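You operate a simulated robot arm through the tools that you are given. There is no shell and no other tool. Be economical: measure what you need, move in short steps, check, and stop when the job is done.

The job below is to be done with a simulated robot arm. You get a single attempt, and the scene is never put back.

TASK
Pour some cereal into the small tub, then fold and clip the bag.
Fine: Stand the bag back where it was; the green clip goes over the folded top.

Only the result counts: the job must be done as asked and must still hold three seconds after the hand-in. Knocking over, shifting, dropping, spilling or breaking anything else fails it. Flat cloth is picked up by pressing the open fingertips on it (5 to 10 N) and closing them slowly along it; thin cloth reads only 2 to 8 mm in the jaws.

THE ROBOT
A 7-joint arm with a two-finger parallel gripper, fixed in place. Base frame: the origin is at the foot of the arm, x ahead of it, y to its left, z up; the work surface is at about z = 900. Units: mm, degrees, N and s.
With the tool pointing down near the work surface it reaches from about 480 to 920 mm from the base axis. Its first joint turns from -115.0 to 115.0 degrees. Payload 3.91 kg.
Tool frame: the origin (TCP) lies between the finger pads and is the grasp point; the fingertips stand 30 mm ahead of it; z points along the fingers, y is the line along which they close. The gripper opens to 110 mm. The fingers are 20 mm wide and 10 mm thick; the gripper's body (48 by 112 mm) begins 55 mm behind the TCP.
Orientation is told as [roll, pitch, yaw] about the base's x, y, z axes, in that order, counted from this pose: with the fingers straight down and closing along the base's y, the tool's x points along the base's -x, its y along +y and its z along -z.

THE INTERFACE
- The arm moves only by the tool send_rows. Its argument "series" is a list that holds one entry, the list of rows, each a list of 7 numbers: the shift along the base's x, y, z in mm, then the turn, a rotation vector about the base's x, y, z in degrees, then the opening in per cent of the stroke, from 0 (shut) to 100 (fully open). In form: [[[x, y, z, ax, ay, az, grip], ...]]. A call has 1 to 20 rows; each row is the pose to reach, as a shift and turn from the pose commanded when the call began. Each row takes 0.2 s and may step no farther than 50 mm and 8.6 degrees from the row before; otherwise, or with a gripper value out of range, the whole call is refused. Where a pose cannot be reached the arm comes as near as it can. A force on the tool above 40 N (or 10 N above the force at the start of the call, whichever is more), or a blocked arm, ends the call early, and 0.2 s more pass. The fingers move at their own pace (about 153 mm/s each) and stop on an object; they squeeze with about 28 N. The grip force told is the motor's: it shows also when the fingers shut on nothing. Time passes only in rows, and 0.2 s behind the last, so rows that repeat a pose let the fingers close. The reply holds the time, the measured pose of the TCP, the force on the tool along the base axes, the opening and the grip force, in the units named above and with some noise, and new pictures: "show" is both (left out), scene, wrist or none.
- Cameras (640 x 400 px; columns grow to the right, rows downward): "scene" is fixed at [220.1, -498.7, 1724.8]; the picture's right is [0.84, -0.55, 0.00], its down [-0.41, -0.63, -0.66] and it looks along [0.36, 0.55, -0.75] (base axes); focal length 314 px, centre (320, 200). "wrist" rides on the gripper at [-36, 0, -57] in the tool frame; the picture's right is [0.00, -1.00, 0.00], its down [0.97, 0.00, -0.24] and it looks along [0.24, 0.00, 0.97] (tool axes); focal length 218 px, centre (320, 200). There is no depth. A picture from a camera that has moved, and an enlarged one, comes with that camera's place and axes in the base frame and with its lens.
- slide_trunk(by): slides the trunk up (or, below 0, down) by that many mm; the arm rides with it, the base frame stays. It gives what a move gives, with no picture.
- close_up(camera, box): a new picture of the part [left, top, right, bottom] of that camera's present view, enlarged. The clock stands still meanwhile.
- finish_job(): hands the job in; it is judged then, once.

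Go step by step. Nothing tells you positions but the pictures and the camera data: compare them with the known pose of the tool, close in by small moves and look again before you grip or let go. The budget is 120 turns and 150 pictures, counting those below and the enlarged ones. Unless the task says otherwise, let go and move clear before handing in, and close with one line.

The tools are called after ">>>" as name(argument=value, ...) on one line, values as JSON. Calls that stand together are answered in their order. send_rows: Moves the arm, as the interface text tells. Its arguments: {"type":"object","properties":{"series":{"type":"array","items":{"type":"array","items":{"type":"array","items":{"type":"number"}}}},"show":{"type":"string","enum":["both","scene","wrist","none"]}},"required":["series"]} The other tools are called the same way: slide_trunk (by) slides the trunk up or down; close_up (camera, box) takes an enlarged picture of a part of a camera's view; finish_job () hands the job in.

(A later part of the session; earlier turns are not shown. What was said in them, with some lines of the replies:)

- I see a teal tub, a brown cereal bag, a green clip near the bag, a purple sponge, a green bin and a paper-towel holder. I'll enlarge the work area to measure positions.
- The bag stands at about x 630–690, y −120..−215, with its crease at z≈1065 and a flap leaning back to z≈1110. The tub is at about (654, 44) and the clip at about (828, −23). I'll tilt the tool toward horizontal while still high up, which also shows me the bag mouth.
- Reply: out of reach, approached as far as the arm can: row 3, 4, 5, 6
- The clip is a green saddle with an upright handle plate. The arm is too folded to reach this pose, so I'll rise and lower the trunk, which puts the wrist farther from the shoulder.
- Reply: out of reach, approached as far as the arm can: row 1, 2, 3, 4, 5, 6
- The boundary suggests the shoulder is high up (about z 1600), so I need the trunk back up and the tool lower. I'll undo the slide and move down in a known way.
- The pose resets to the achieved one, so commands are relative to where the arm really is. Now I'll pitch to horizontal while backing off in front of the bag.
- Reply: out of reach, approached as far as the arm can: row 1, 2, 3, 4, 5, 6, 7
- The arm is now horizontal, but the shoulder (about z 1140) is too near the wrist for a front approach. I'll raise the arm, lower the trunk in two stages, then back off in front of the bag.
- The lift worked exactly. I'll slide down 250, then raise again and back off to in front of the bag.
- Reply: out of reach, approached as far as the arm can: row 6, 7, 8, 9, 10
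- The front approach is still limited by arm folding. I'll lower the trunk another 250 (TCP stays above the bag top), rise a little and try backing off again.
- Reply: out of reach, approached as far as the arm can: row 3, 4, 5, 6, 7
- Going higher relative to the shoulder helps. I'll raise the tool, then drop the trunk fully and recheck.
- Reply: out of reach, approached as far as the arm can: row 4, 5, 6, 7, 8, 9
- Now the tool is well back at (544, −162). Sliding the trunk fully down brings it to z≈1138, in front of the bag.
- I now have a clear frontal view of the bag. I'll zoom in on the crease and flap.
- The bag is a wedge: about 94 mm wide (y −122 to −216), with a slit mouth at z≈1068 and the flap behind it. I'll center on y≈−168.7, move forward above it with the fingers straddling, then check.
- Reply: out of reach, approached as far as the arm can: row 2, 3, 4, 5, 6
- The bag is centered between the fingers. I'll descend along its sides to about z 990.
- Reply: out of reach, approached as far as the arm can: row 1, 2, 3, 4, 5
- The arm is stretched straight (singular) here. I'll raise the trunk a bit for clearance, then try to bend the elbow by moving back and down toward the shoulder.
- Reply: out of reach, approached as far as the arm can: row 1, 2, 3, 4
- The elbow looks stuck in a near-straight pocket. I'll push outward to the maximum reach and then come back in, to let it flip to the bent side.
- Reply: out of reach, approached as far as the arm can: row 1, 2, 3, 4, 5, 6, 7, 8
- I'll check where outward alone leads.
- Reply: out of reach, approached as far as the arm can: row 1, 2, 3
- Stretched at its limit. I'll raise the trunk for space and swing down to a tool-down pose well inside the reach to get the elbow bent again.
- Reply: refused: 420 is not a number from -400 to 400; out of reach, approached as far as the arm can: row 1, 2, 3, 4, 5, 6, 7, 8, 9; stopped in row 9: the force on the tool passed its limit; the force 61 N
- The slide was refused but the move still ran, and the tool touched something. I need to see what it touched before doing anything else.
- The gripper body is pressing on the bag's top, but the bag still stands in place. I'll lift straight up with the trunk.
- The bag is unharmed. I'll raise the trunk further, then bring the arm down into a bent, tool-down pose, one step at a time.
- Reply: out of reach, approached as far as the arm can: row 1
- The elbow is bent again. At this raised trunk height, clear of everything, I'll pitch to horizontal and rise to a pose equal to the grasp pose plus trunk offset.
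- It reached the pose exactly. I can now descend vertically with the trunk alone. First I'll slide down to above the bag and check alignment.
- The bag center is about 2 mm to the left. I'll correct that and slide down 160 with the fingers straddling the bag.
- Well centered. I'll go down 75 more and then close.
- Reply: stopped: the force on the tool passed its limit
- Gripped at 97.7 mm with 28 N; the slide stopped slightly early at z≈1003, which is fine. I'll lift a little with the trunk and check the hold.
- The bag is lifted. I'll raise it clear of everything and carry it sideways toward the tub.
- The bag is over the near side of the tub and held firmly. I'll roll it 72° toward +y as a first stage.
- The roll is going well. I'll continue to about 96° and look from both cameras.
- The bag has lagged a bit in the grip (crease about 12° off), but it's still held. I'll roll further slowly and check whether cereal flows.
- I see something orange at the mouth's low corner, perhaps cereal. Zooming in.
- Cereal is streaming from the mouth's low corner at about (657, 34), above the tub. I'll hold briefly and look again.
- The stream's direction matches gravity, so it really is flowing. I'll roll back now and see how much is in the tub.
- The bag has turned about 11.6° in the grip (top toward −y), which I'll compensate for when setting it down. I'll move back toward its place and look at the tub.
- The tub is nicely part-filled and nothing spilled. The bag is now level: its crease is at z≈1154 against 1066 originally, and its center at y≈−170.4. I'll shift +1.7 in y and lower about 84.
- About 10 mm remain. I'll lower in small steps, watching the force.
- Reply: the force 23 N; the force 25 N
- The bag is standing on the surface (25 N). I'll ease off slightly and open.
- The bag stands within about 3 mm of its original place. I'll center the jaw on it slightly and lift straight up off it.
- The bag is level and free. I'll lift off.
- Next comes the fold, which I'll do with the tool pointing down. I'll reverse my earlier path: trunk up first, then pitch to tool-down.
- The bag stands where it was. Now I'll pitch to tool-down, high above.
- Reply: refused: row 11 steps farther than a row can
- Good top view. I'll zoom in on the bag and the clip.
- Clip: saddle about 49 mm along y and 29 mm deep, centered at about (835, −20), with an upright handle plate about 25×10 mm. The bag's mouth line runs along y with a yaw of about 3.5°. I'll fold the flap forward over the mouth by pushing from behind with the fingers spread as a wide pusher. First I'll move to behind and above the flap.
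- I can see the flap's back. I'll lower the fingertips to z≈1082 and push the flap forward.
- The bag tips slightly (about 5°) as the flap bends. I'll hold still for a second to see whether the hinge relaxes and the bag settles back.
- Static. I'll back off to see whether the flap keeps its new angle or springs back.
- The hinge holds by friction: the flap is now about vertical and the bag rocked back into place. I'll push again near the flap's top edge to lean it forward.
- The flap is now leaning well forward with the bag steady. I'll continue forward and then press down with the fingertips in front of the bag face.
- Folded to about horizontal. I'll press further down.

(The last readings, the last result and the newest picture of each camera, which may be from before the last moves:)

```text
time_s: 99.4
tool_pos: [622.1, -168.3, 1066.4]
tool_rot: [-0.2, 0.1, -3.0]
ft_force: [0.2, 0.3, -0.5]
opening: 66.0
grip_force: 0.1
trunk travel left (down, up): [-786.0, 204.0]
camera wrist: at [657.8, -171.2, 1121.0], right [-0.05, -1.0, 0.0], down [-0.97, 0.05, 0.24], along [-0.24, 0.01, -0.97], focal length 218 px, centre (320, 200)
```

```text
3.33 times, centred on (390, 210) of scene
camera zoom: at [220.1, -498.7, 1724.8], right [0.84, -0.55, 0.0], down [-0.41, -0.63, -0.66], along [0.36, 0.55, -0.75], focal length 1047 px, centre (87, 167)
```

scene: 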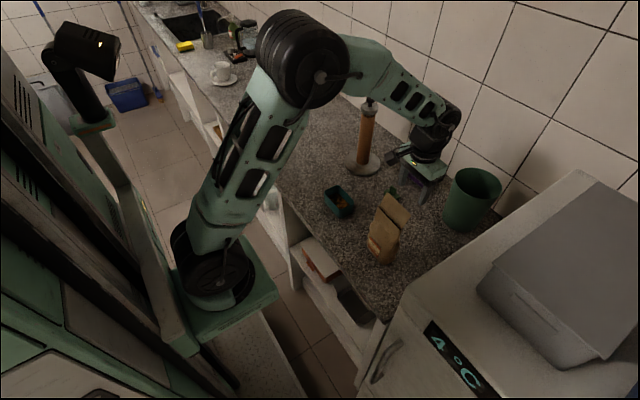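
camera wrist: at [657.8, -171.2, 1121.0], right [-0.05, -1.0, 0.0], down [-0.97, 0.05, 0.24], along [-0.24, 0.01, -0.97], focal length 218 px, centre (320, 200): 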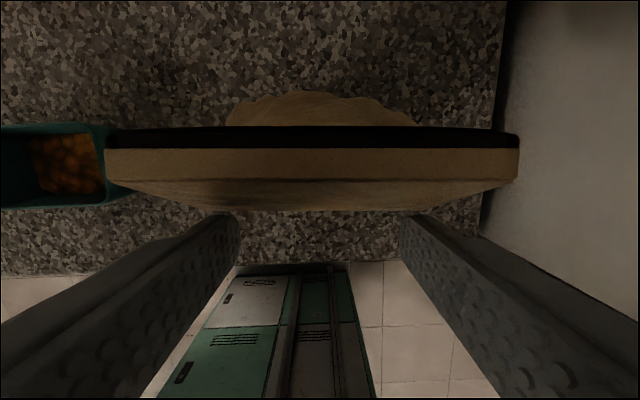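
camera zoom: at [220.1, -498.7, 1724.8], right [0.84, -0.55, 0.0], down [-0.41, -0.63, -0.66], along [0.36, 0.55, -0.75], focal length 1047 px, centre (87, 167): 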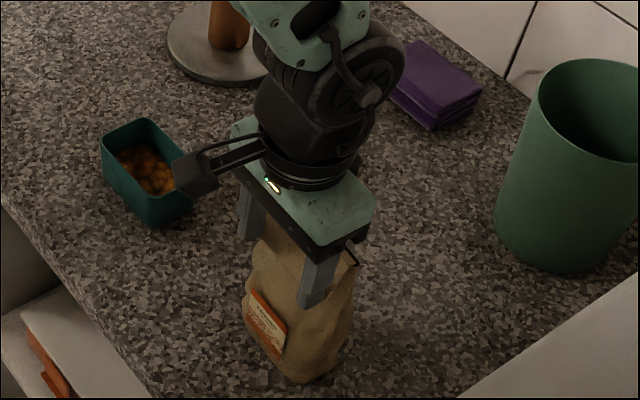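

The flap is about 50° below horizontal. I'll nudge it back against the bag's front face by moving gently in +x with the tips at its lower edge.

>>> send_rows(series=[[[0, 0, -5, 0, 0, 0, 60], [4, 0, -5, 0, 0, 0, 60], [8, 0, -5, 0, 0, 0, 60], [11, 0, -5, 0, 0, 0, 60], [14, 0, -5, 0, 0, 0, 60], [14, 0, -5, 0, 0, 0, 60]]], show="wrist")

>>> close_up(camera="scene", box=[340, 150, 440, 270])

```text
time_s: 100.8
tool_pos: [636.8, -168.6, 1060.9]
tool_rot: [-0.2, -0.1, -3.1]
ft_force: [0.4, 0.8, 0.4]
opening: 65.9
grip_force: 0.1
trunk travel left (down, up): [-786.0, 204.0]
camera wrist: at [672.8, -170.9, 1116.0], right [-0.05, -1.0, 0.0], down [-0.97, 0.05, 0.24], along [-0.24, 0.01, -0.97], focal length 218 px, centre (320, 200)
```

wrist: 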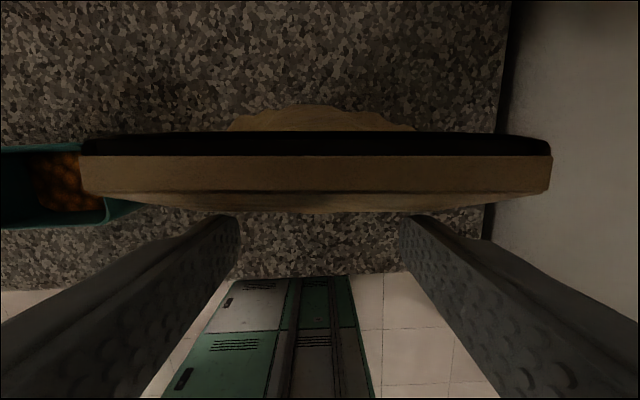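

```text
3.33 times, centred on (390, 210) of scene
camera zoom: at [220.1, -498.7, 1724.8], right [0.84, -0.55, 0.0], down [-0.41, -0.63, -0.66], along [0.36, 0.55, -0.75], focal length 1047 px, centre (87, 167)
```

zoom: 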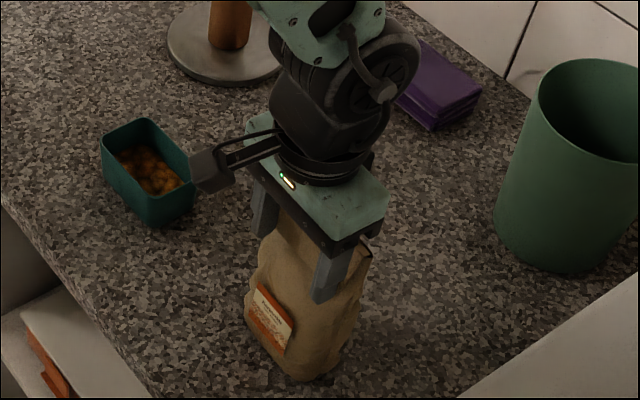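

The bag tilts back slightly now. I'll back off forward and up, and inspect the fold.

>>> send_rows(series=[[[-8, 0, 0, 0, 0, 0, 60], [-20, 0, 0, 0, 0, 0, 60], [-45, 0, 10, 0, 0, 0, 60], [-50, 0, 55, 0, 0, 0, 60], [-50, 0, 100, 0, 0, 0, 60], [-30, 0, 145, 0, 0, 0, 60], [-20, 10, 190, 0, 0, 0, 100], [-20, 10, 190, 0, 0, 0, 100]]], show="wrist")

>>> close_up(camera="scene", box=[340, 150, 440, 270])

```text
time_s: 102.6
tool_pos: [617.1, -159.3, 1251.3]
tool_rot: [-0.3, -0.1, -3.0]
ft_force: [-0.6, 0.4, -0.4]
opening: 110.2
grip_force: 0.0
trunk travel left (down, up): [-786.0, 204.0]
camera wrist: at [651.8, -162.0, 1307.9], right [-0.05, -1.0, 0.0], down [-0.97, 0.05, 0.24], along [-0.24, 0.01, -0.97], focal length 218 px, centre (320, 200)
```

wrist: 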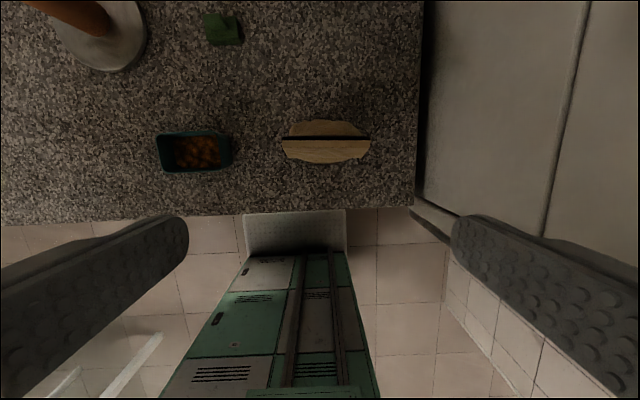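

```text
3.33 times, centred on (390, 210) of scene
camera zoom: at [220.1, -498.7, 1724.8], right [0.84, -0.55, 0.0], down [-0.41, -0.63, -0.66], along [0.36, 0.55, -0.75], focal length 1047 px, centre (87, 167)
```

zoom: 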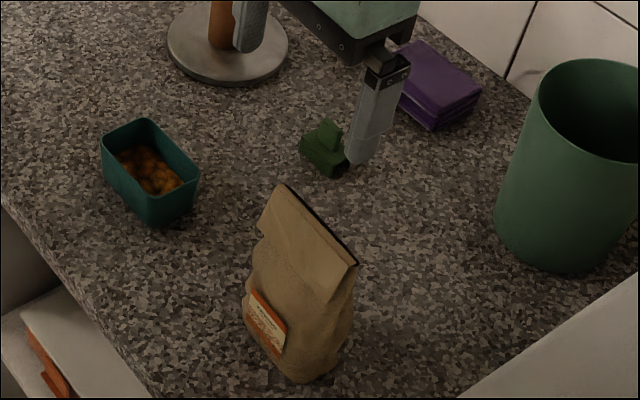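

The flap is folded down over the front, about 10 mm off the face, and the bag is in place. To set the crease flat I'll pinch it with the fingers closing along x. First I'll turn the tool −90° above the bag.

>>> send_rows(series=[[[4, -1, 0, 0, 0, -8.4, 100], [8, -2, 0, 0, 0, -16.8, 100], [12, -3, 0, 0, 0, -25.2, 100], [16, -4, 0, 0, 0, -33.6, 100], [20, -5, 0, 0, 0, -42, 100], [24, -6, 0, 0, 0, -50.4, 100], [28, -7, 0, 0, 0, -58.8, 100], [32, -8, 0, 0, 0, -67.2, 100], [35, -9, 0, 0, 0, -75.6, 100], [35, -10, 0, 0, 0, -84, 100], [35, -10, 0, 0, 0, -90.3, 100], [35, -10, 0, 0, 0, -90.3, 100]]], show="both")

>>> close_up(camera="wrist", box=[200, 60, 440, 210])

```text
time_s: 105.2
tool_pos: [652.2, -169.6, 1249.8]
tool_rot: [-0.2, -0.1, -93.4]
ft_force: [0.1, 0.1, 0.7]
opening: 110.1
grip_force: 0.1
trunk travel left (down, up): [-786.0, 204.0]
camera wrist: at [649.6, -205.0, 1305.8], right [-1.0, 0.06, 0.0], down [0.06, 0.97, 0.24], along [0.01, 0.24, -0.97], focal length 218 px, centre (320, 200)
```

scene: 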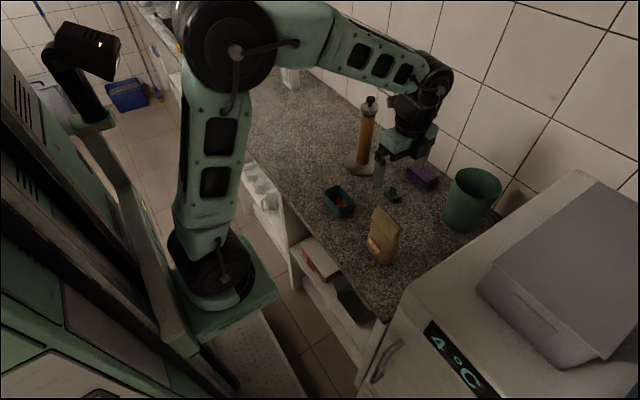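
wrist: 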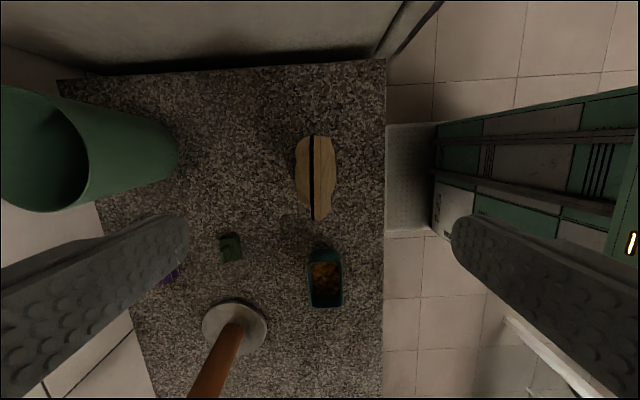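

```text
2.67 times, centred on (320, 135) of wrist
camera zoom: at [649.6, -205.0, 1305.8], right [-1.0, 0.06, 0.0], down [0.06, 0.97, 0.24], along [0.01, 0.24, -0.97], focal length 582 px, centre (320, 373)
```

zoom: 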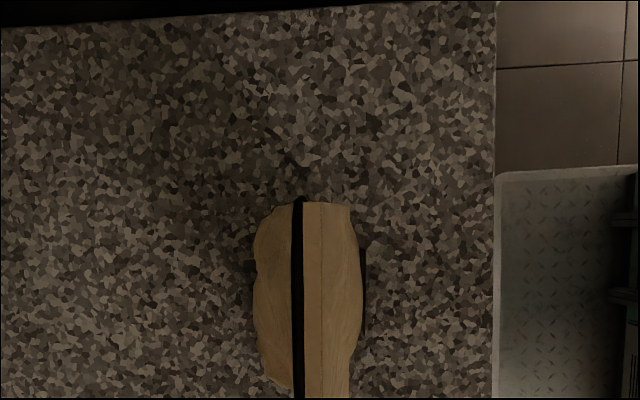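

The top of the bag is centered under the tool. I'll descend with the jaws open, then close gently in stages.

>>> send_rows(series=[[[0, 0, -45, 0, 0, 0, 100], [0, 0, -90, 0, 0, 0, 100], [0, 0, -130, 0, 0, 0, 100], [0, 0, -165, 0, 0, 0, 100], [0, 0, -188, 0, 0, 0, 100], [0, 0, -188, 0, 0, 0, 60], [0, 0, -188, 0, 0, 0, 45], [0, 0, -188, 0, 0, 0, 35], [0, 0, -188, 0, 0, 0, 30]]], show="wrist")

>>> close_up(camera="scene", box=[340, 150, 440, 270])

```text
time_s: 107.2
tool_pos: [651.2, -169.6, 1062.6]
tool_rot: [-0.1, -0.1, -93.4]
ft_force: [-0.3, 0.4, 0.0]
opening: 33.1
grip_force: 0.1
trunk travel left (down, up): [-786.0, 204.0]
camera wrist: at [648.4, -205.5, 1118.2], right [-1.0, 0.06, 0.0], down [0.06, 0.97, 0.24], along [0.01, 0.24, -0.97], focal length 218 px, centre (320, 200)
```

wrist: 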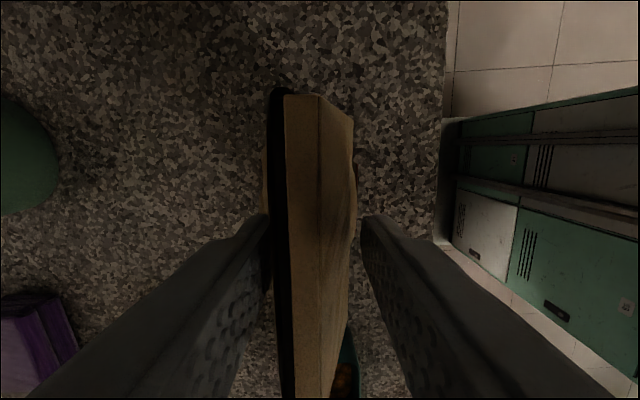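

```text
3.33 times, centred on (390, 210) of scene
camera zoom: at [220.1, -498.7, 1724.8], right [0.84, -0.55, 0.0], down [-0.41, -0.63, -0.66], along [0.36, 0.55, -0.75], focal length 1047 px, centre (87, 167)
```

zoom: 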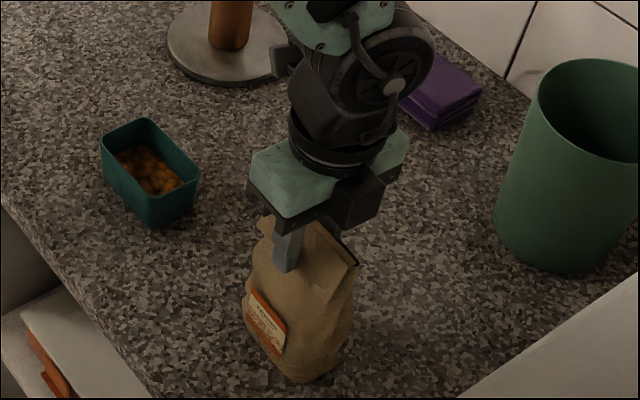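

Well straddled. I'll close further in small steps.

>>> send_rows(series=[[[0, 0, 0, 0, 0, 0, 26], [0, 0, 0, 0, 0, 0, 23], [0, 0, 0, 0, 0, 0, 20], [0, 0, 0, 0, 0, 0, 17], [0, 0, 0, 0, 0, 0, 14], [0, 0, 0, 0, 0, 0, 14]]], show="wrist")

>>> close_up(camera="scene", box=[340, 150, 440, 270])

```text
time_s: 108.6
tool_pos: [650.6, -169.0, 1063.7]
tool_rot: [-0.1, -0.1, -93.3]
ft_force: [1.7, 0.6, 34.9]
opening: 24.6
grip_force: 28.4
trunk travel left (down, up): [-786.0, 204.0]
camera wrist: at [648.0, -205.2, 1119.4], right [-1.0, 0.06, 0.0], down [0.06, 0.97, 0.24], along [0.01, 0.24, -0.97], focal length 218 px, centre (320, 200)
```

wrist: 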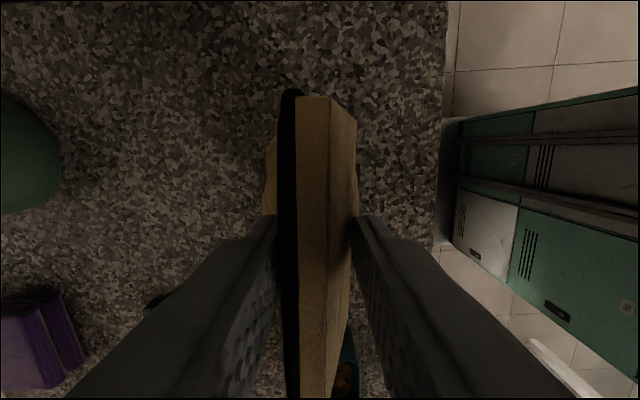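

```text
3.33 times, centred on (390, 210) of scene
camera zoom: at [220.1, -498.7, 1724.8], right [0.84, -0.55, 0.0], down [-0.41, -0.63, -0.66], along [0.36, 0.55, -0.75], focal length 1047 px, centre (87, 167)
```

zoom: 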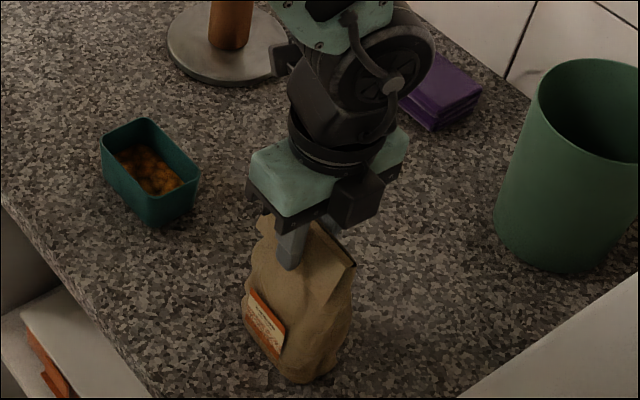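

Pinched (24.6 mm at the tips, with the wedge pushing back). I'll open, rise and inspect.

>>> send_rows(series=[[[0, 0, 0, 0, 0, 0, 30], [0, 0, 0, 0, 0, 0, 40], [0, 0, 30, 0, 0, 0, 50], [0, 0, 70, 0, 0, 0, 60], [0, 0, 115, 0, 0, 0, 60], [0, 0, 160, 0, 0, 0, 60], [0, 0, 188, 0, 0, 0, 60]]], show="wrist")

>>> close_up(camera="scene", box=[350, 190, 420, 270])

>>> close_up(camera="wrist", box=[200, 110, 360, 270])

```text
time_s: 110.2
tool_pos: [651.6, -169.3, 1251.8]
tool_rot: [-0.2, -0.2, -93.2]
ft_force: [0.2, -0.1, -0.6]
opening: 66.0
grip_force: 0.0
trunk travel left (down, up): [-786.0, 204.0]
camera wrist: at [649.6, -205.0, 1306.5], right [-1.0, 0.06, 0.0], down [0.06, 0.97, 0.24], along [0.01, 0.24, -0.97], focal length 218 px, centre (320, 200)
```

wrist: 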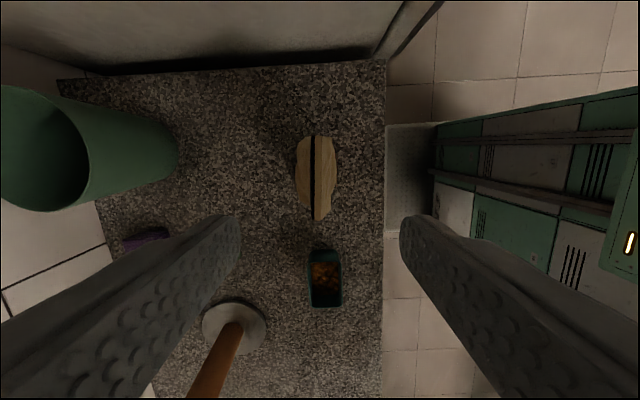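

```text
5.00 times, centred on (385, 230) of scene
camera zoom: at [220.1, -498.7, 1724.8], right [0.84, -0.55, 0.0], down [-0.41, -0.63, -0.66], along [0.36, 0.55, -0.75], focal length 1571 px, centre (-5, 50)
```

zoom: 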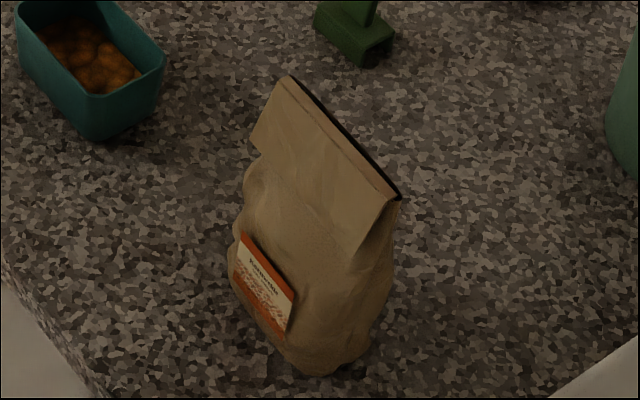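

```text
2.50 times, centred on (280, 190) of wrist
camera zoom: at [649.6, -205.0, 1306.5], right [-1.0, 0.06, 0.0], down [0.06, 0.97, 0.24], along [0.01, 0.24, -0.97], focal length 546 px, centre (420, 225)
```

zoom: 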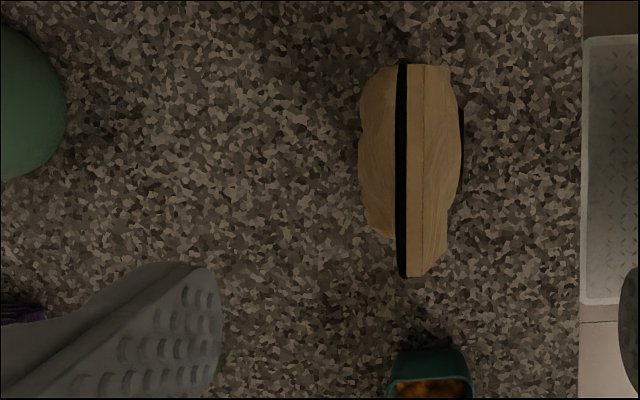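

The fold now lies flat on the front and the bag is in place; the folded edge is about 11 mm thick at x≈655, z≈1067. Next is the clip. I'll hover above it with jaws closing along x to grip its handle plate.

>>> send_rows(series=[[[30, 25, -10, 0, 0, 0, 60], [60, 50, -20, 0, 0, 0, 60], [90, 75, -30, 0, 0, 0, 60], [120, 100, -40, 0, 0, 1.5, 60], [150, 125, -60, 0, 0, 3.3, 60], [184, 150, -80, 0, 0, 3.3, 60], [184, 150, -115, 0, 0, 3.3, 60], [184, 150, -115, 0, 0, 3.3, 60]]], show="both")

>>> close_up(camera="wrist", box=[260, 150, 380, 240])

>>> close_up(camera="scene", box=[350, 130, 440, 220])

```text
time_s: 112.0
tool_pos: [836.5, -17.4, 1133.8]
tool_rot: [-0.2, -0.1, -90.1]
ft_force: [0.6, 0.3, -0.2]
opening: 66.0
grip_force: 0.0
trunk travel left (down, up): [-786.0, 204.0]
camera wrist: at [836.0, -54.6, 1189.9], right [-1.0, 0.0, 0.0], down [0.0, 0.97, 0.24], along [0.0, 0.24, -0.97], focal length 218 px, centre (320, 200)
```

scene: 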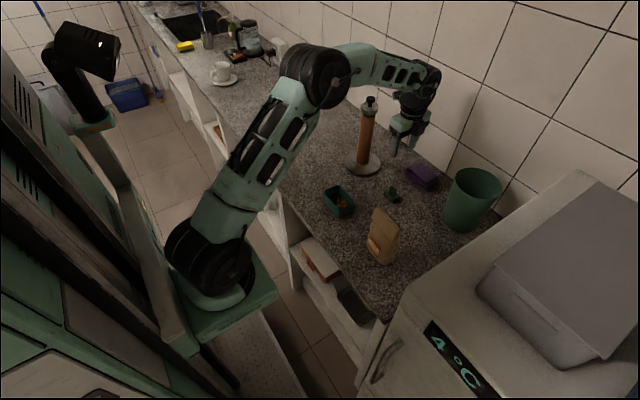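
wrist: 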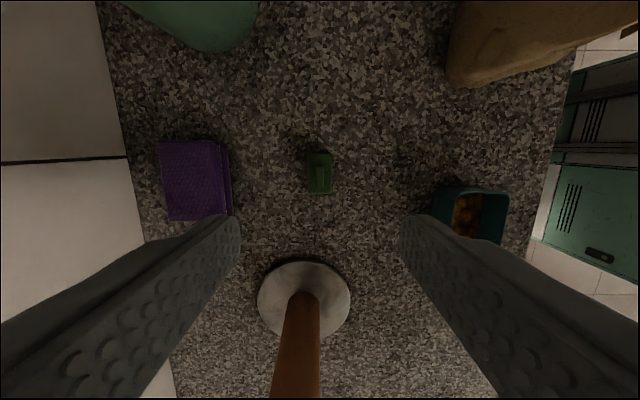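

```text
4.44 times, centred on (320, 195) of wrist
camera zoom: at [836.0, -54.6, 1189.9], right [-1.0, 0.0, 0.0], down [0.0, 0.97, 0.24], along [0.0, 0.24, -0.97], focal length 970 px, centre (320, 222)
```

zoom: 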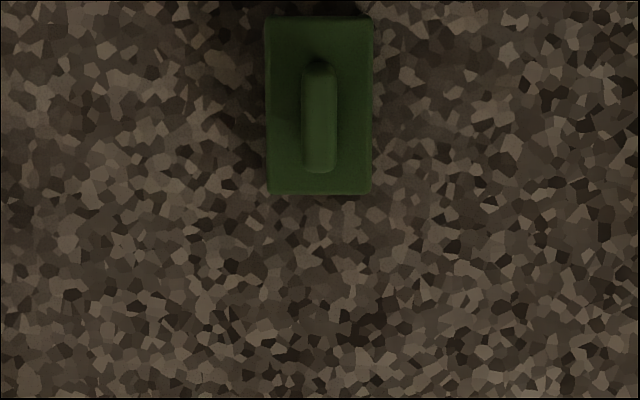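

```text
4.44 times, centred on (395, 175) of scene
camera zoom: at [220.1, -498.7, 1724.8], right [0.84, -0.55, 0.0], down [-0.41, -0.63, -0.66], along [0.36, 0.55, -0.75], focal length 1396 px, centre (-13, 311)
```

zoom: 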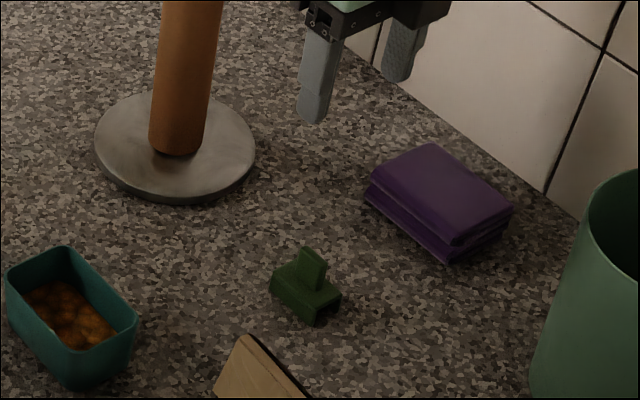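

The clip is directly below: handle center at about (836, −21), top at z≈948, body top at z≈925. I'll shift −2 in y and descend to TCP z≈958.

>>> send_rows(series=[[[0, -2, -40, 0, 0, 0, 50], [0, -2, -80, 0, 0, 0, 40], [0, -2, -120, 0, 0, 0, 35], [0, -2, -150, 0, 0, 0, 35], [0, -2, -166, 0, 0, 0, 35], [0, -2, -175, 0, 0, 0, 35], [0, -2, -175, 0, 0, 0, 35]]], show="wrist")

>>> close_up(camera="scene", box=[360, 150, 430, 220])

```text
time_s: 113.6
tool_pos: [834.0, -19.8, 960.1]
tool_rot: [-0.2, -0.1, -90.1]
ft_force: [-0.1, -0.5, -0.8]
opening: 38.7
grip_force: 0.1
trunk travel left (down, up): [-786.0, 204.0]
camera wrist: at [834.6, -57.3, 1014.9], right [-1.0, 0.0, 0.0], down [0.0, 0.97, 0.24], along [0.0, 0.24, -0.97], focal length 218 px, centre (320, 200)
```

wrist: 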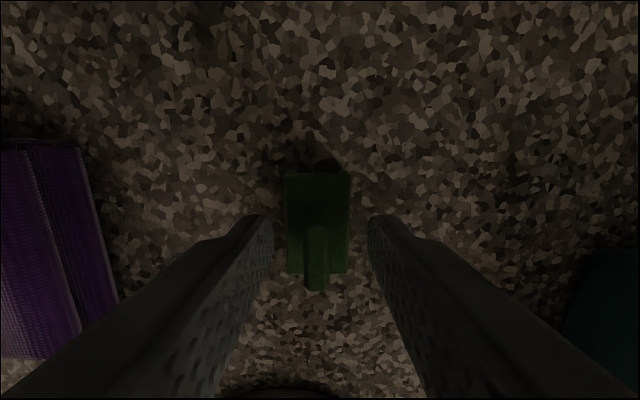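

```text
5.71 times, centred on (395, 185) of scene
camera zoom: at [220.1, -498.7, 1724.8], right [0.84, -0.55, 0.0], down [-0.41, -0.63, -0.66], along [0.36, 0.55, -0.75], focal length 1795 px, centre (-109, 286)
```

zoom: 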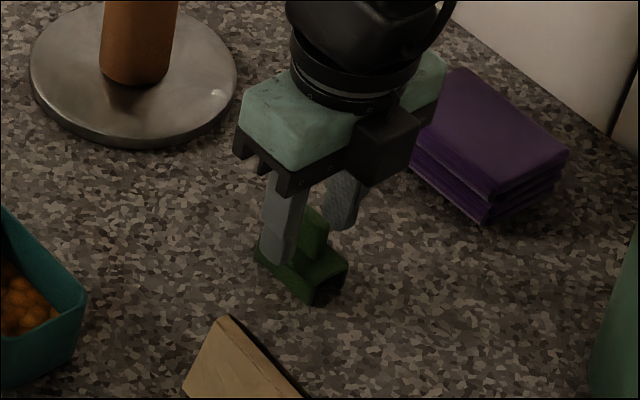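

Aligned. I'll close on the handle.

>>> send_rows(series=[[[0, 0, 0, 0, 0, 0, 22], [0, 0, 0, 0, 0, 0, 14], [0, 0, 0, 0, 0, 0, 8], [0, 0, 0, 0, 0, 0, 2], [0, 0, 0, 0, 0, 0, 0], [0, 0, 0, 0, 0, 0, 0]]], show="wrist")

```text
time_s: 115.0
tool_pos: [834.6, -20.1, 960.2]
tool_rot: [-0.3, -0.1, -90.0]
ft_force: [0.8, -0.3, 1.0]
opening: 8.0
grip_force: 27.9
trunk travel left (down, up): [-786.0, 204.0]
camera wrist: at [834.6, -57.3, 1015.2], right [-1.0, 0.0, 0.0], down [0.0, 0.97, 0.24], along [0.0, 0.24, -0.97], focal length 218 px, centre (320, 200)
```

wrist: 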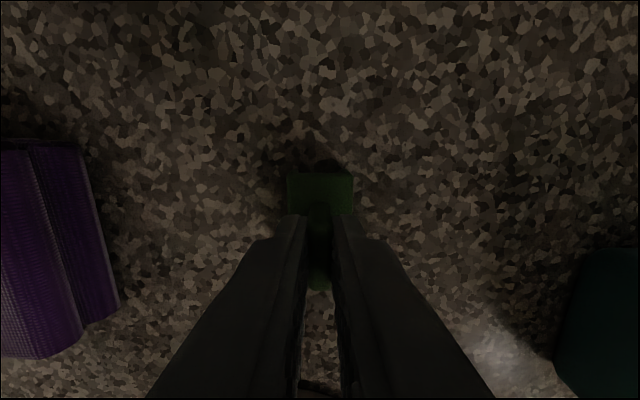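

Clip gripped (8.0 mm). I'll lift it and inspect its underside.

>>> send_rows(series=[[[0, 0, 30, 0, 0, 0, 0], [0, 0, 75, 0, 0, 0, 0], [0, 0, 120, 0, 0, 0, 0], [0, 0, 165, 0, 0, 0, 0], [0, 0, 210, 0, 0, 0, 0], [0, 0, 245, 0, 0, 0, 0], [0, 0, 245, 0, 0, 0, 0]]], show="wrist")

>>> close_up(camera="scene", box=[380, 90, 460, 170])

```text
time_s: 116.6
tool_pos: [837.4, -23.7, 1204.5]
tool_rot: [-0.3, -0.1, -90.0]
ft_force: [0.2, 0.1, -0.4]
opening: 7.7
grip_force: 28.0
trunk travel left (down, up): [-786.0, 204.0]
camera wrist: at [836.5, -58.9, 1260.6], right [-1.0, 0.0, 0.0], down [0.0, 0.97, 0.24], along [0.0, 0.24, -0.97], focal length 218 px, centre (320, 200)
```

wrist: 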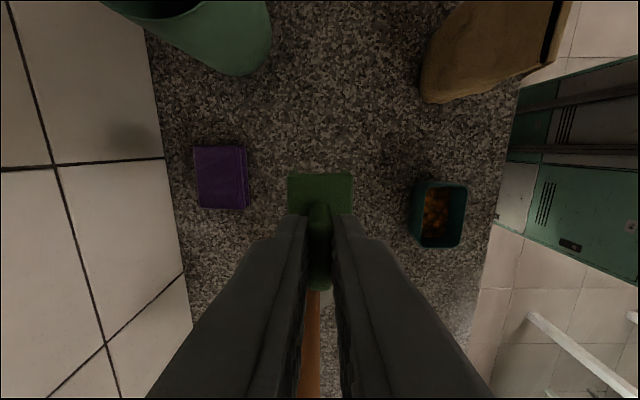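

```text
5.00 times, centred on (420, 130) of scene
camera zoom: at [220.1, -498.7, 1724.8], right [0.84, -0.55, 0.0], down [-0.41, -0.63, -0.66], along [0.36, 0.55, -0.75], focal length 1571 px, centre (-180, 550)
```

zoom: 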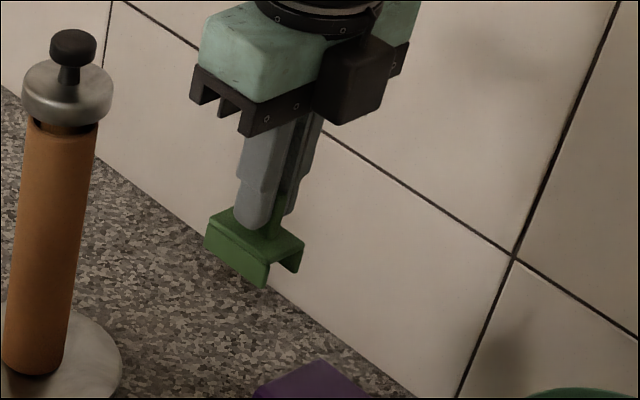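

The clip is a U-channel with thin walls and a gap of about 22 mm, which easily fits the folded edge. I'll carry it over the bag and align yaw to −93.4°.

>>> send_rows(series=[[[-30, -24, 0, 0, 0, 0, 0], [-60, -48, 0, 0, 0, 0, 0], [-90, -72, 0, 0, 0, -1, 0], [-120, -96, 0, 0, 0, -2, 0], [-150, -120, 0, 0, 0, -3.4, 0], [-183, -145, 0, 0, 0, -3.4, 0], [-183, -145, -30, 0, 0, -3.4, 0], [-183, -145, -50, 0, 0, -3.4, 0], [-183, -145, -50, 0, 0, -3.4, 0]]], show="both")

>>> close_up(camera="scene", box=[350, 170, 430, 250])

>>> close_up(camera="wrist", box=[240, 80, 400, 300])

```text
time_s: 118.6
tool_pos: [652.7, -165.2, 1155.4]
tool_rot: [-0.3, -0.1, -93.4]
ft_force: [0.1, 0.2, 0.2]
opening: 7.7
grip_force: 27.5
trunk travel left (down, up): [-786.0, 204.0]
camera wrist: at [650.4, -200.9, 1211.2], right [-1.0, 0.06, 0.0], down [0.06, 0.97, 0.24], along [0.01, 0.24, -0.97], focal length 218 px, centre (320, 200)
```

scene: 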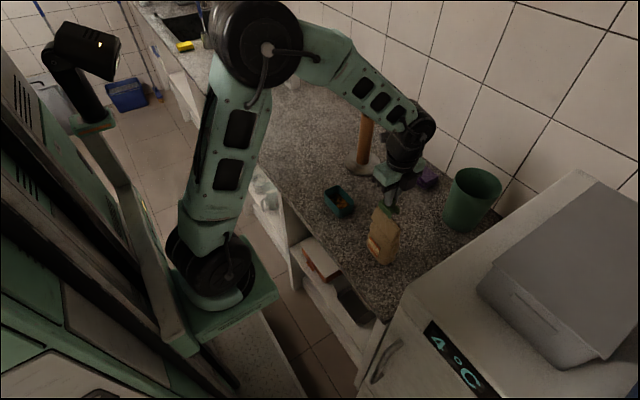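
wrist: 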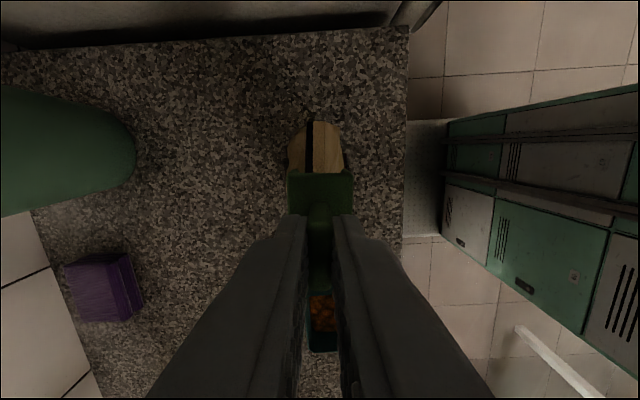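

```text
5.00 times, centred on (390, 210) of scene
camera zoom: at [220.1, -498.7, 1724.8], right [0.84, -0.55, 0.0], down [-0.41, -0.63, -0.66], along [0.36, 0.55, -0.75], focal length 1571 px, centre (-30, 150)
```

zoom: 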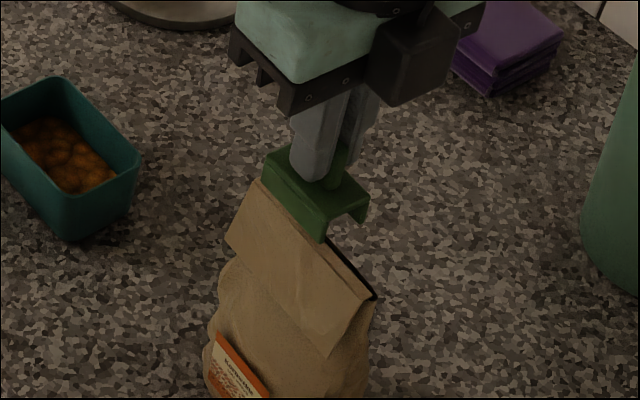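

```text
1.82 times, centred on (320, 190) of wrist
camera zoom: at [650.4, -200.9, 1211.2], right [-1.0, 0.06, 0.0], down [0.06, 0.97, 0.24], along [0.01, 0.24, -0.97], focal length 397 px, centre (320, 218)
```

zoom: 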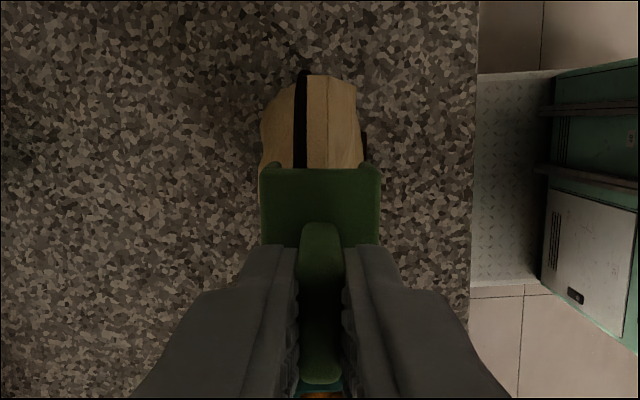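

Nearly aligned. I'll shift +1.5 in x and −4 in y, then lower so the clip's legs start to straddle the edge, and look.

>>> send_rows(series=[[[1.5, -4, 0, 0, 0, 0, 0], [1.5, -4, -15, 0, 0, 0, 0], [1.5, -4, -25, 0, 0, 0, 0], [1.5, -4, -32, 0, 0, 0, 0], [1.5, -4, -32, 0, 0, 0, 0]]], show="wrist")

>>> close_up(camera="scene", box=[360, 180, 420, 240])

>>> close_up(camera="wrist", box=[240, 80, 400, 240])

```text
time_s: 119.8
tool_pos: [655.2, -169.9, 1123.6]
tool_rot: [-0.2, -0.1, -93.3]
ft_force: [1.0, -0.1, 0.3]
opening: 7.6
grip_force: 27.5
trunk travel left (down, up): [-786.0, 204.0]
camera wrist: at [651.9, -206.2, 1179.0], right [-1.0, 0.06, 0.0], down [0.06, 0.97, 0.24], along [0.01, 0.24, -0.97], focal length 218 px, centre (320, 200)
```

wrist: 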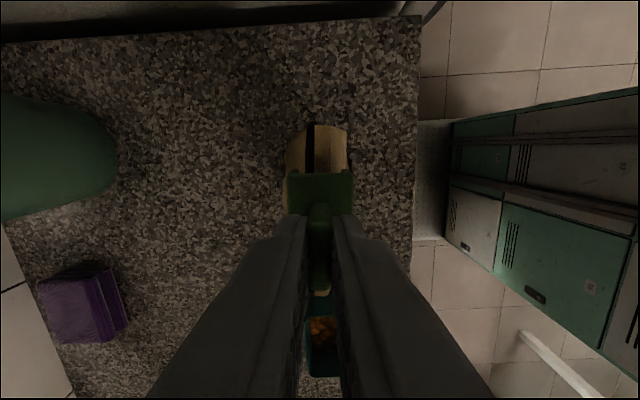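

```text
6.67 times, centred on (390, 210) of scene
camera zoom: at [220.1, -498.7, 1724.8], right [0.84, -0.55, 0.0], down [-0.41, -0.63, -0.66], along [0.36, 0.55, -0.75], focal length 2094 px, centre (-147, 133)
```

zoom: 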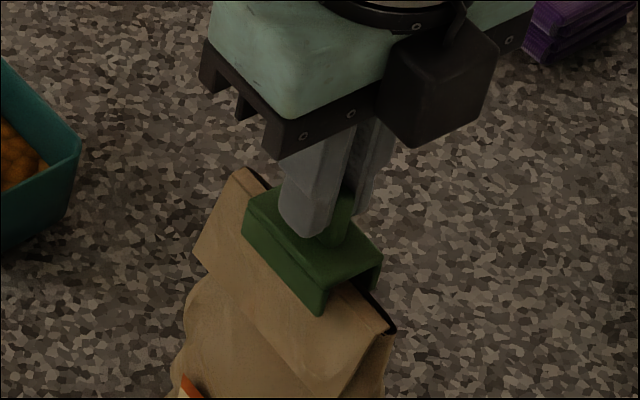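

```text
2.50 times, centred on (320, 160) of wrist
camera zoom: at [651.9, -206.2, 1179.0], right [-1.0, 0.06, 0.0], down [0.06, 0.97, 0.24], along [0.01, 0.24, -0.97], focal length 546 px, centre (320, 300)
```

zoom: 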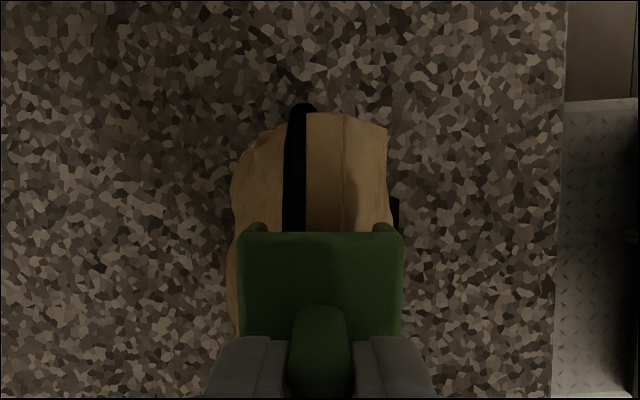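

The legs straddle the folded edge on both sides. I'll push down slowly, watching the force.

>>> send_rows(series=[[[0, 0, -4, 0, 0, 0, 0], [0, 0, -8, 0, 0, 0, 0], [0, 0, -11, 0, 0, 0, 0], [0, 0, -14, 0, 0, 0, 0], [0, 0, -14, 0, 0, 0, 0]]], show="none")

>>> close_up(camera="scene", box=[360, 180, 420, 240])

>>> close_up(camera="wrist", box=[240, 80, 400, 240])

```text
time_s: 120.7
tool_pos: [655.1, -170.1, 1114.8]
tool_rot: [0.3, -0.2, -93.4]
ft_force: [-3.9, 1.3, 19.6]
opening: 7.6
grip_force: 27.8
trunk travel left (down, up): [-786.0, 204.0]
stopped in row 4: the force on the tool passed its limit (the readings are from after the stop); the commanded pose is now the measured one
```

```text
6.67 times, centred on (390, 210) of scene
camera zoom: at [220.1, -498.7, 1724.8], right [0.84, -0.55, 0.0], down [-0.41, -0.63, -0.66], along [0.36, 0.55, -0.75], focal length 2094 px, centre (-147, 133)
```

zoom: 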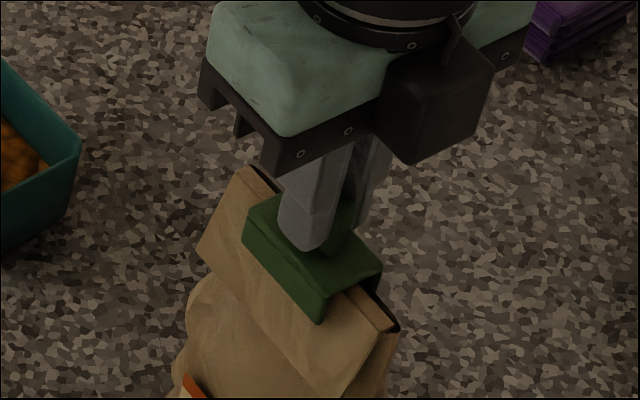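

```text
2.50 times, centred on (320, 160) of wrist
camera zoom: at [652.8, -206.2, 1169.9], right [-1.0, 0.06, -0.01], down [0.06, 0.97, 0.24], along [0.02, 0.24, -0.97], focal length 546 px, centre (320, 300)
```

zoom: 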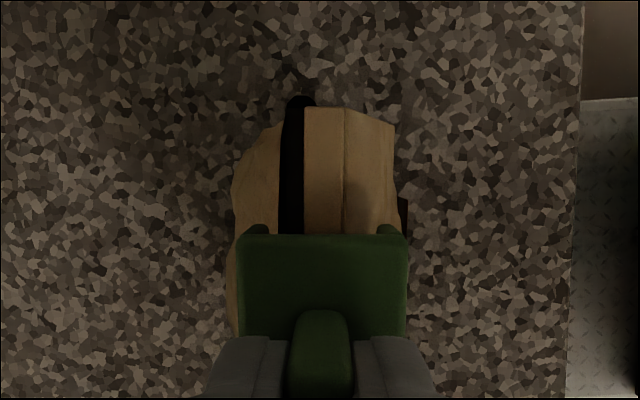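

The front leg rubs on the flap (force toward −x), so I'm slightly too far back. I'll lift 3 mm, shift −3 in x, and push again.

>>> send_rows(series=[[[0, 0, 4, 0, 0, 0, 0], [-3, 0, 4, 0, 0, 0, 0], [-3, 0, 1, 0, 0, 0, 0], [-3, 0, -2, 0, 0, 0, 0], [-3, 0, -4, 0, 0, 0, 0], [-3, 0, -6, 0, 0, 0, 0], [-3, 0, -8, 0, 0, 0, 0]]], show="none")

>>> close_up(camera="scene", box=[360, 180, 420, 240])

>>> close_up(camera="wrist", box=[240, 80, 400, 240])

```text
time_s: 121.9
tool_pos: [652.8, -170.4, 1114.7]
tool_rot: [0.7, 0.0, -93.4]
ft_force: [-5.7, 1.8, 21.7]
opening: 7.7
grip_force: 28.0
trunk travel left (down, up): [-786.0, 204.0]
stopped in row 5: the force on the tool passed its limit (the readings are from after the stop); the commanded pose is now the measured one
```

```text
6.67 times, centred on (390, 210) of scene
camera zoom: at [220.1, -498.7, 1724.8], right [0.84, -0.55, 0.0], down [-0.41, -0.63, -0.66], along [0.36, 0.55, -0.75], focal length 2094 px, centre (-147, 133)
```

zoom: 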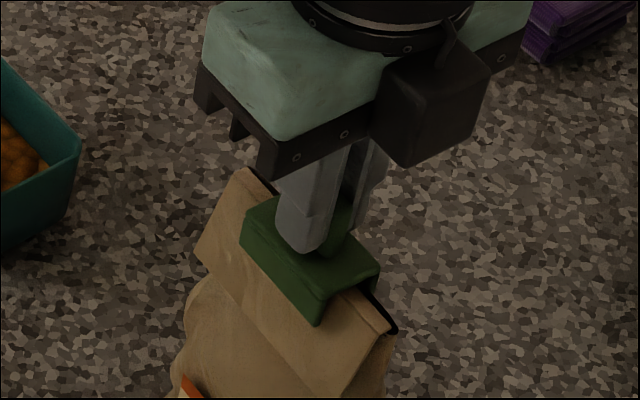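

```text
2.50 times, centred on (320, 160) of wrist
camera zoom: at [650.9, -206.4, 1169.7], right [-1.0, 0.06, -0.01], down [0.05, 0.97, 0.24], along [0.03, 0.24, -0.97], focal length 546 px, centre (320, 300)
```

zoom: 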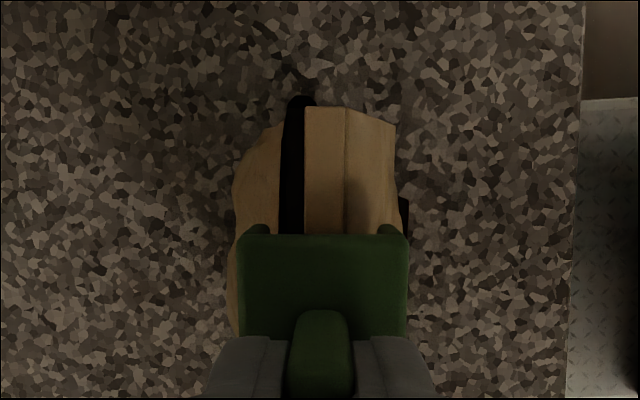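

I need a closer look at how the clip sits relative to the folded edge.

>>> close_up(camera="scene", box=[374, 192, 404, 222])

```text
13.33 times, centred on (389, 207) of scene
camera zoom: at [220.1, -498.7, 1724.8], right [0.84, -0.55, 0.0], down [-0.41, -0.63, -0.66], along [0.36, 0.55, -0.75], focal length 4189 px, centre (-600, 107)
```

zoom: 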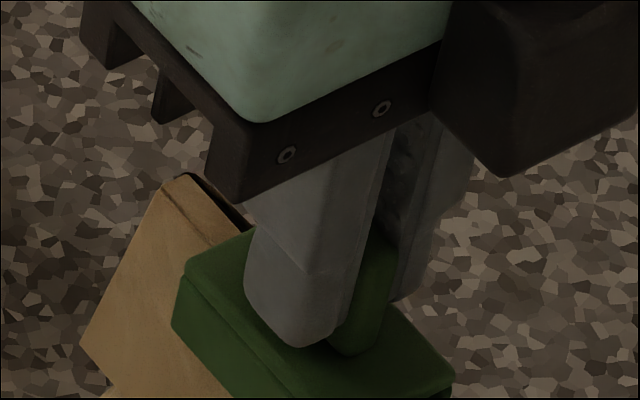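

>>> close_up(camera="scene", box=[374, 205, 409, 240])

```text
11.43 times, centred on (392, 222) of scene
camera zoom: at [220.1, -498.7, 1724.8], right [0.84, -0.55, 0.0], down [-0.41, -0.63, -0.66], along [0.36, 0.55, -0.75], focal length 3591 px, centre (-497, -57)
```

zoom: 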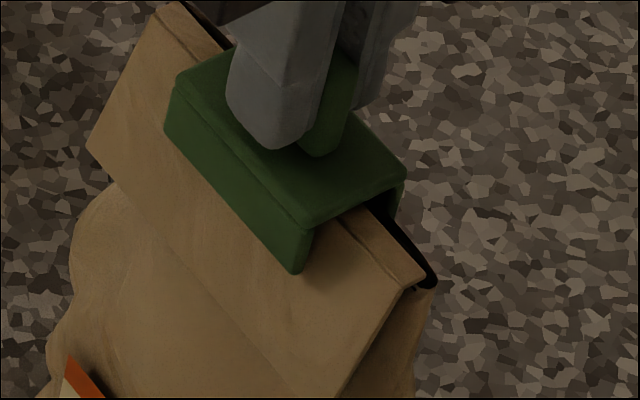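

The plate's underside is seated on the folded edge and both legs straddle it. I'll ease off 1 mm and open the jaws gently.

>>> send_rows(series=[[[0, 0, 1, 0, 0, 0, 0], [0, 0, 1, 0, 0, 0, 8], [0, 0, 1, 0, 0, 0, 14], [0, 0, 1, 0, 0, 0, 22], [0, 0, 1, 0, 0, 0, 30], [0, 0, 1, 0, 0, 0, 30]]], show="wrist")

>>> close_up(camera="scene", box=[360, 185, 420, 245])

```text
time_s: 123.3
tool_pos: [655.1, -170.0, 1113.6]
tool_rot: [0.4, 0.0, -93.5]
ft_force: [-0.1, 1.2, -0.3]
opening: 33.0
grip_force: 0.0
trunk travel left (down, up): [-786.0, 204.0]
camera wrist: at [651.5, -206.9, 1168.7], right [-1.0, 0.06, -0.01], down [0.06, 0.97, 0.24], along [0.02, 0.24, -0.97], focal length 218 px, centre (320, 200)
```

wrist: 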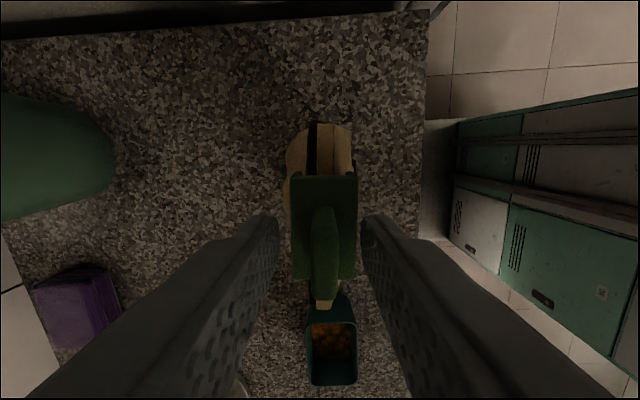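

```text
6.67 times, centred on (390, 215) of scene
camera zoom: at [220.1, -498.7, 1724.8], right [0.84, -0.55, 0.0], down [-0.41, -0.63, -0.66], along [0.36, 0.55, -0.75], focal length 2094 px, centre (-147, 100)
```

zoom: 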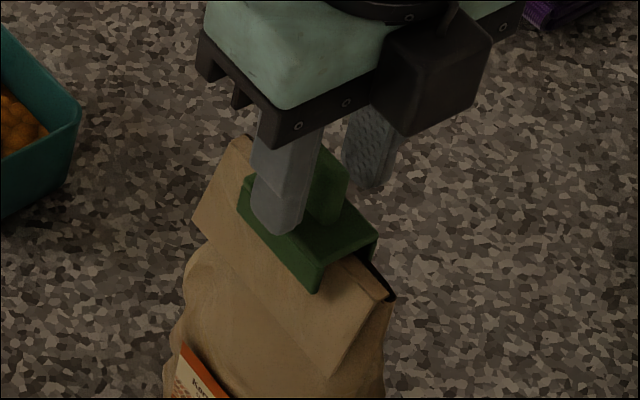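

Released. I'll rise clear and check how the clip rests.

>>> send_rows(series=[[[0, 0, 12, 0, 0, 0, 34], [0, 0, 30, 0, 0, 0, 40], [0, 0, 70, 0, 0, 0, 45], [0, 0, 115, 0, 0, 0, 45], [0, 0, 150, 0, 0, 0, 45], [0, 0, 150, 0, 0, 0, 45]]], show="wrist")

>>> close_up(camera="scene", box=[350, 180, 430, 270])

>>> close_up(camera="wrist", box=[250, 110, 390, 250])

```text
time_s: 124.7
tool_pos: [655.4, -169.1, 1263.2]
tool_rot: [0.5, -0.1, -93.4]
ft_force: [-0.7, -0.2, 0.1]
opening: 49.6
grip_force: 0.0
trunk travel left (down, up): [-786.0, 204.0]
camera wrist: at [652.0, -206.3, 1318.1], right [-1.0, 0.06, -0.01], down [0.06, 0.97, 0.24], along [0.02, 0.24, -0.97], focal length 218 px, centre (320, 200)
```

wrist: 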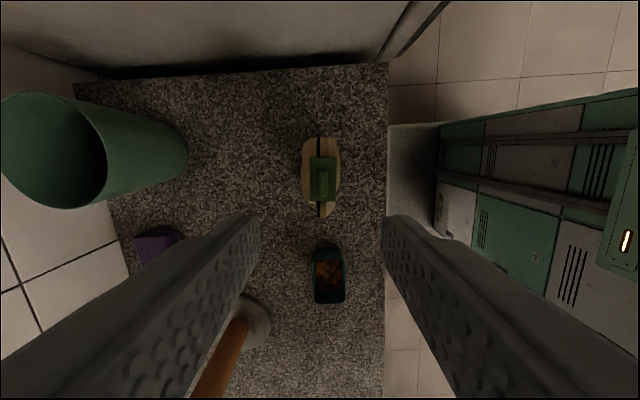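

```text
4.44 times, centred on (390, 225) of scene
camera zoom: at [220.1, -498.7, 1724.8], right [0.84, -0.55, 0.0], down [-0.41, -0.63, -0.66], along [0.36, 0.55, -0.75], focal length 1396 px, centre (9, 89)
```

zoom: 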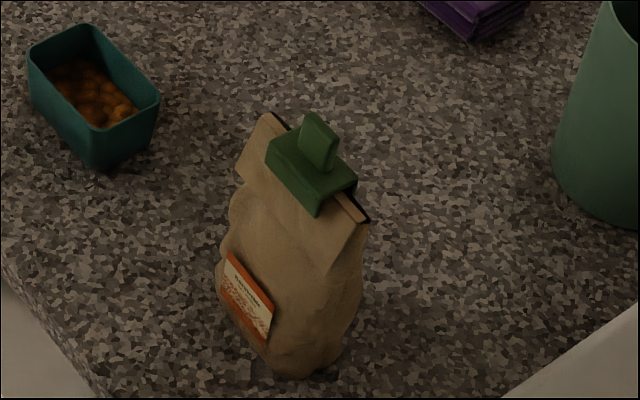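

```text
2.86 times, centred on (320, 180) of wrist
camera zoom: at [652.0, -206.3, 1318.1], right [-1.0, 0.06, -0.01], down [0.06, 0.97, 0.24], along [0.02, 0.24, -0.97], focal length 624 px, centre (320, 257)
```

zoom: 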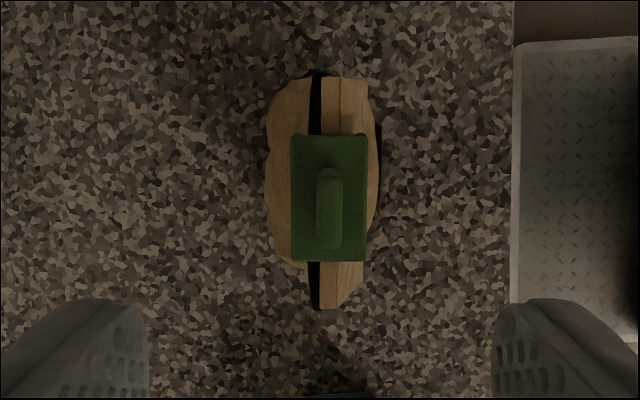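

The clip sits squarely over the middle of the fold. One last close look at its seating.

>>> close_up(camera="scene", box=[374, 195, 414, 235])

```text
10.00 times, centred on (394, 215) of scene
camera zoom: at [220.1, -498.7, 1724.8], right [0.84, -0.55, 0.0], down [-0.41, -0.63, -0.66], along [0.36, 0.55, -0.75], focal length 3142 px, centre (-420, 50)
```

zoom: 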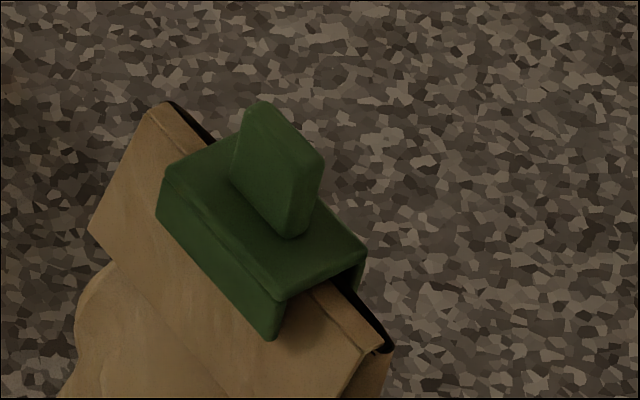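

The clip is fully seated over the folded top, the bag stands in its original spot, the tub has cereal in it, and the arm is clear. I'm handing in.

>>> finish_job()

```text
The job is handed in.
```

The job is handed in: there is cereal in the tub, the bag is back within a few millimetres of its spot (turned about 3°), its top is folded, and the green clip sits over the fold.
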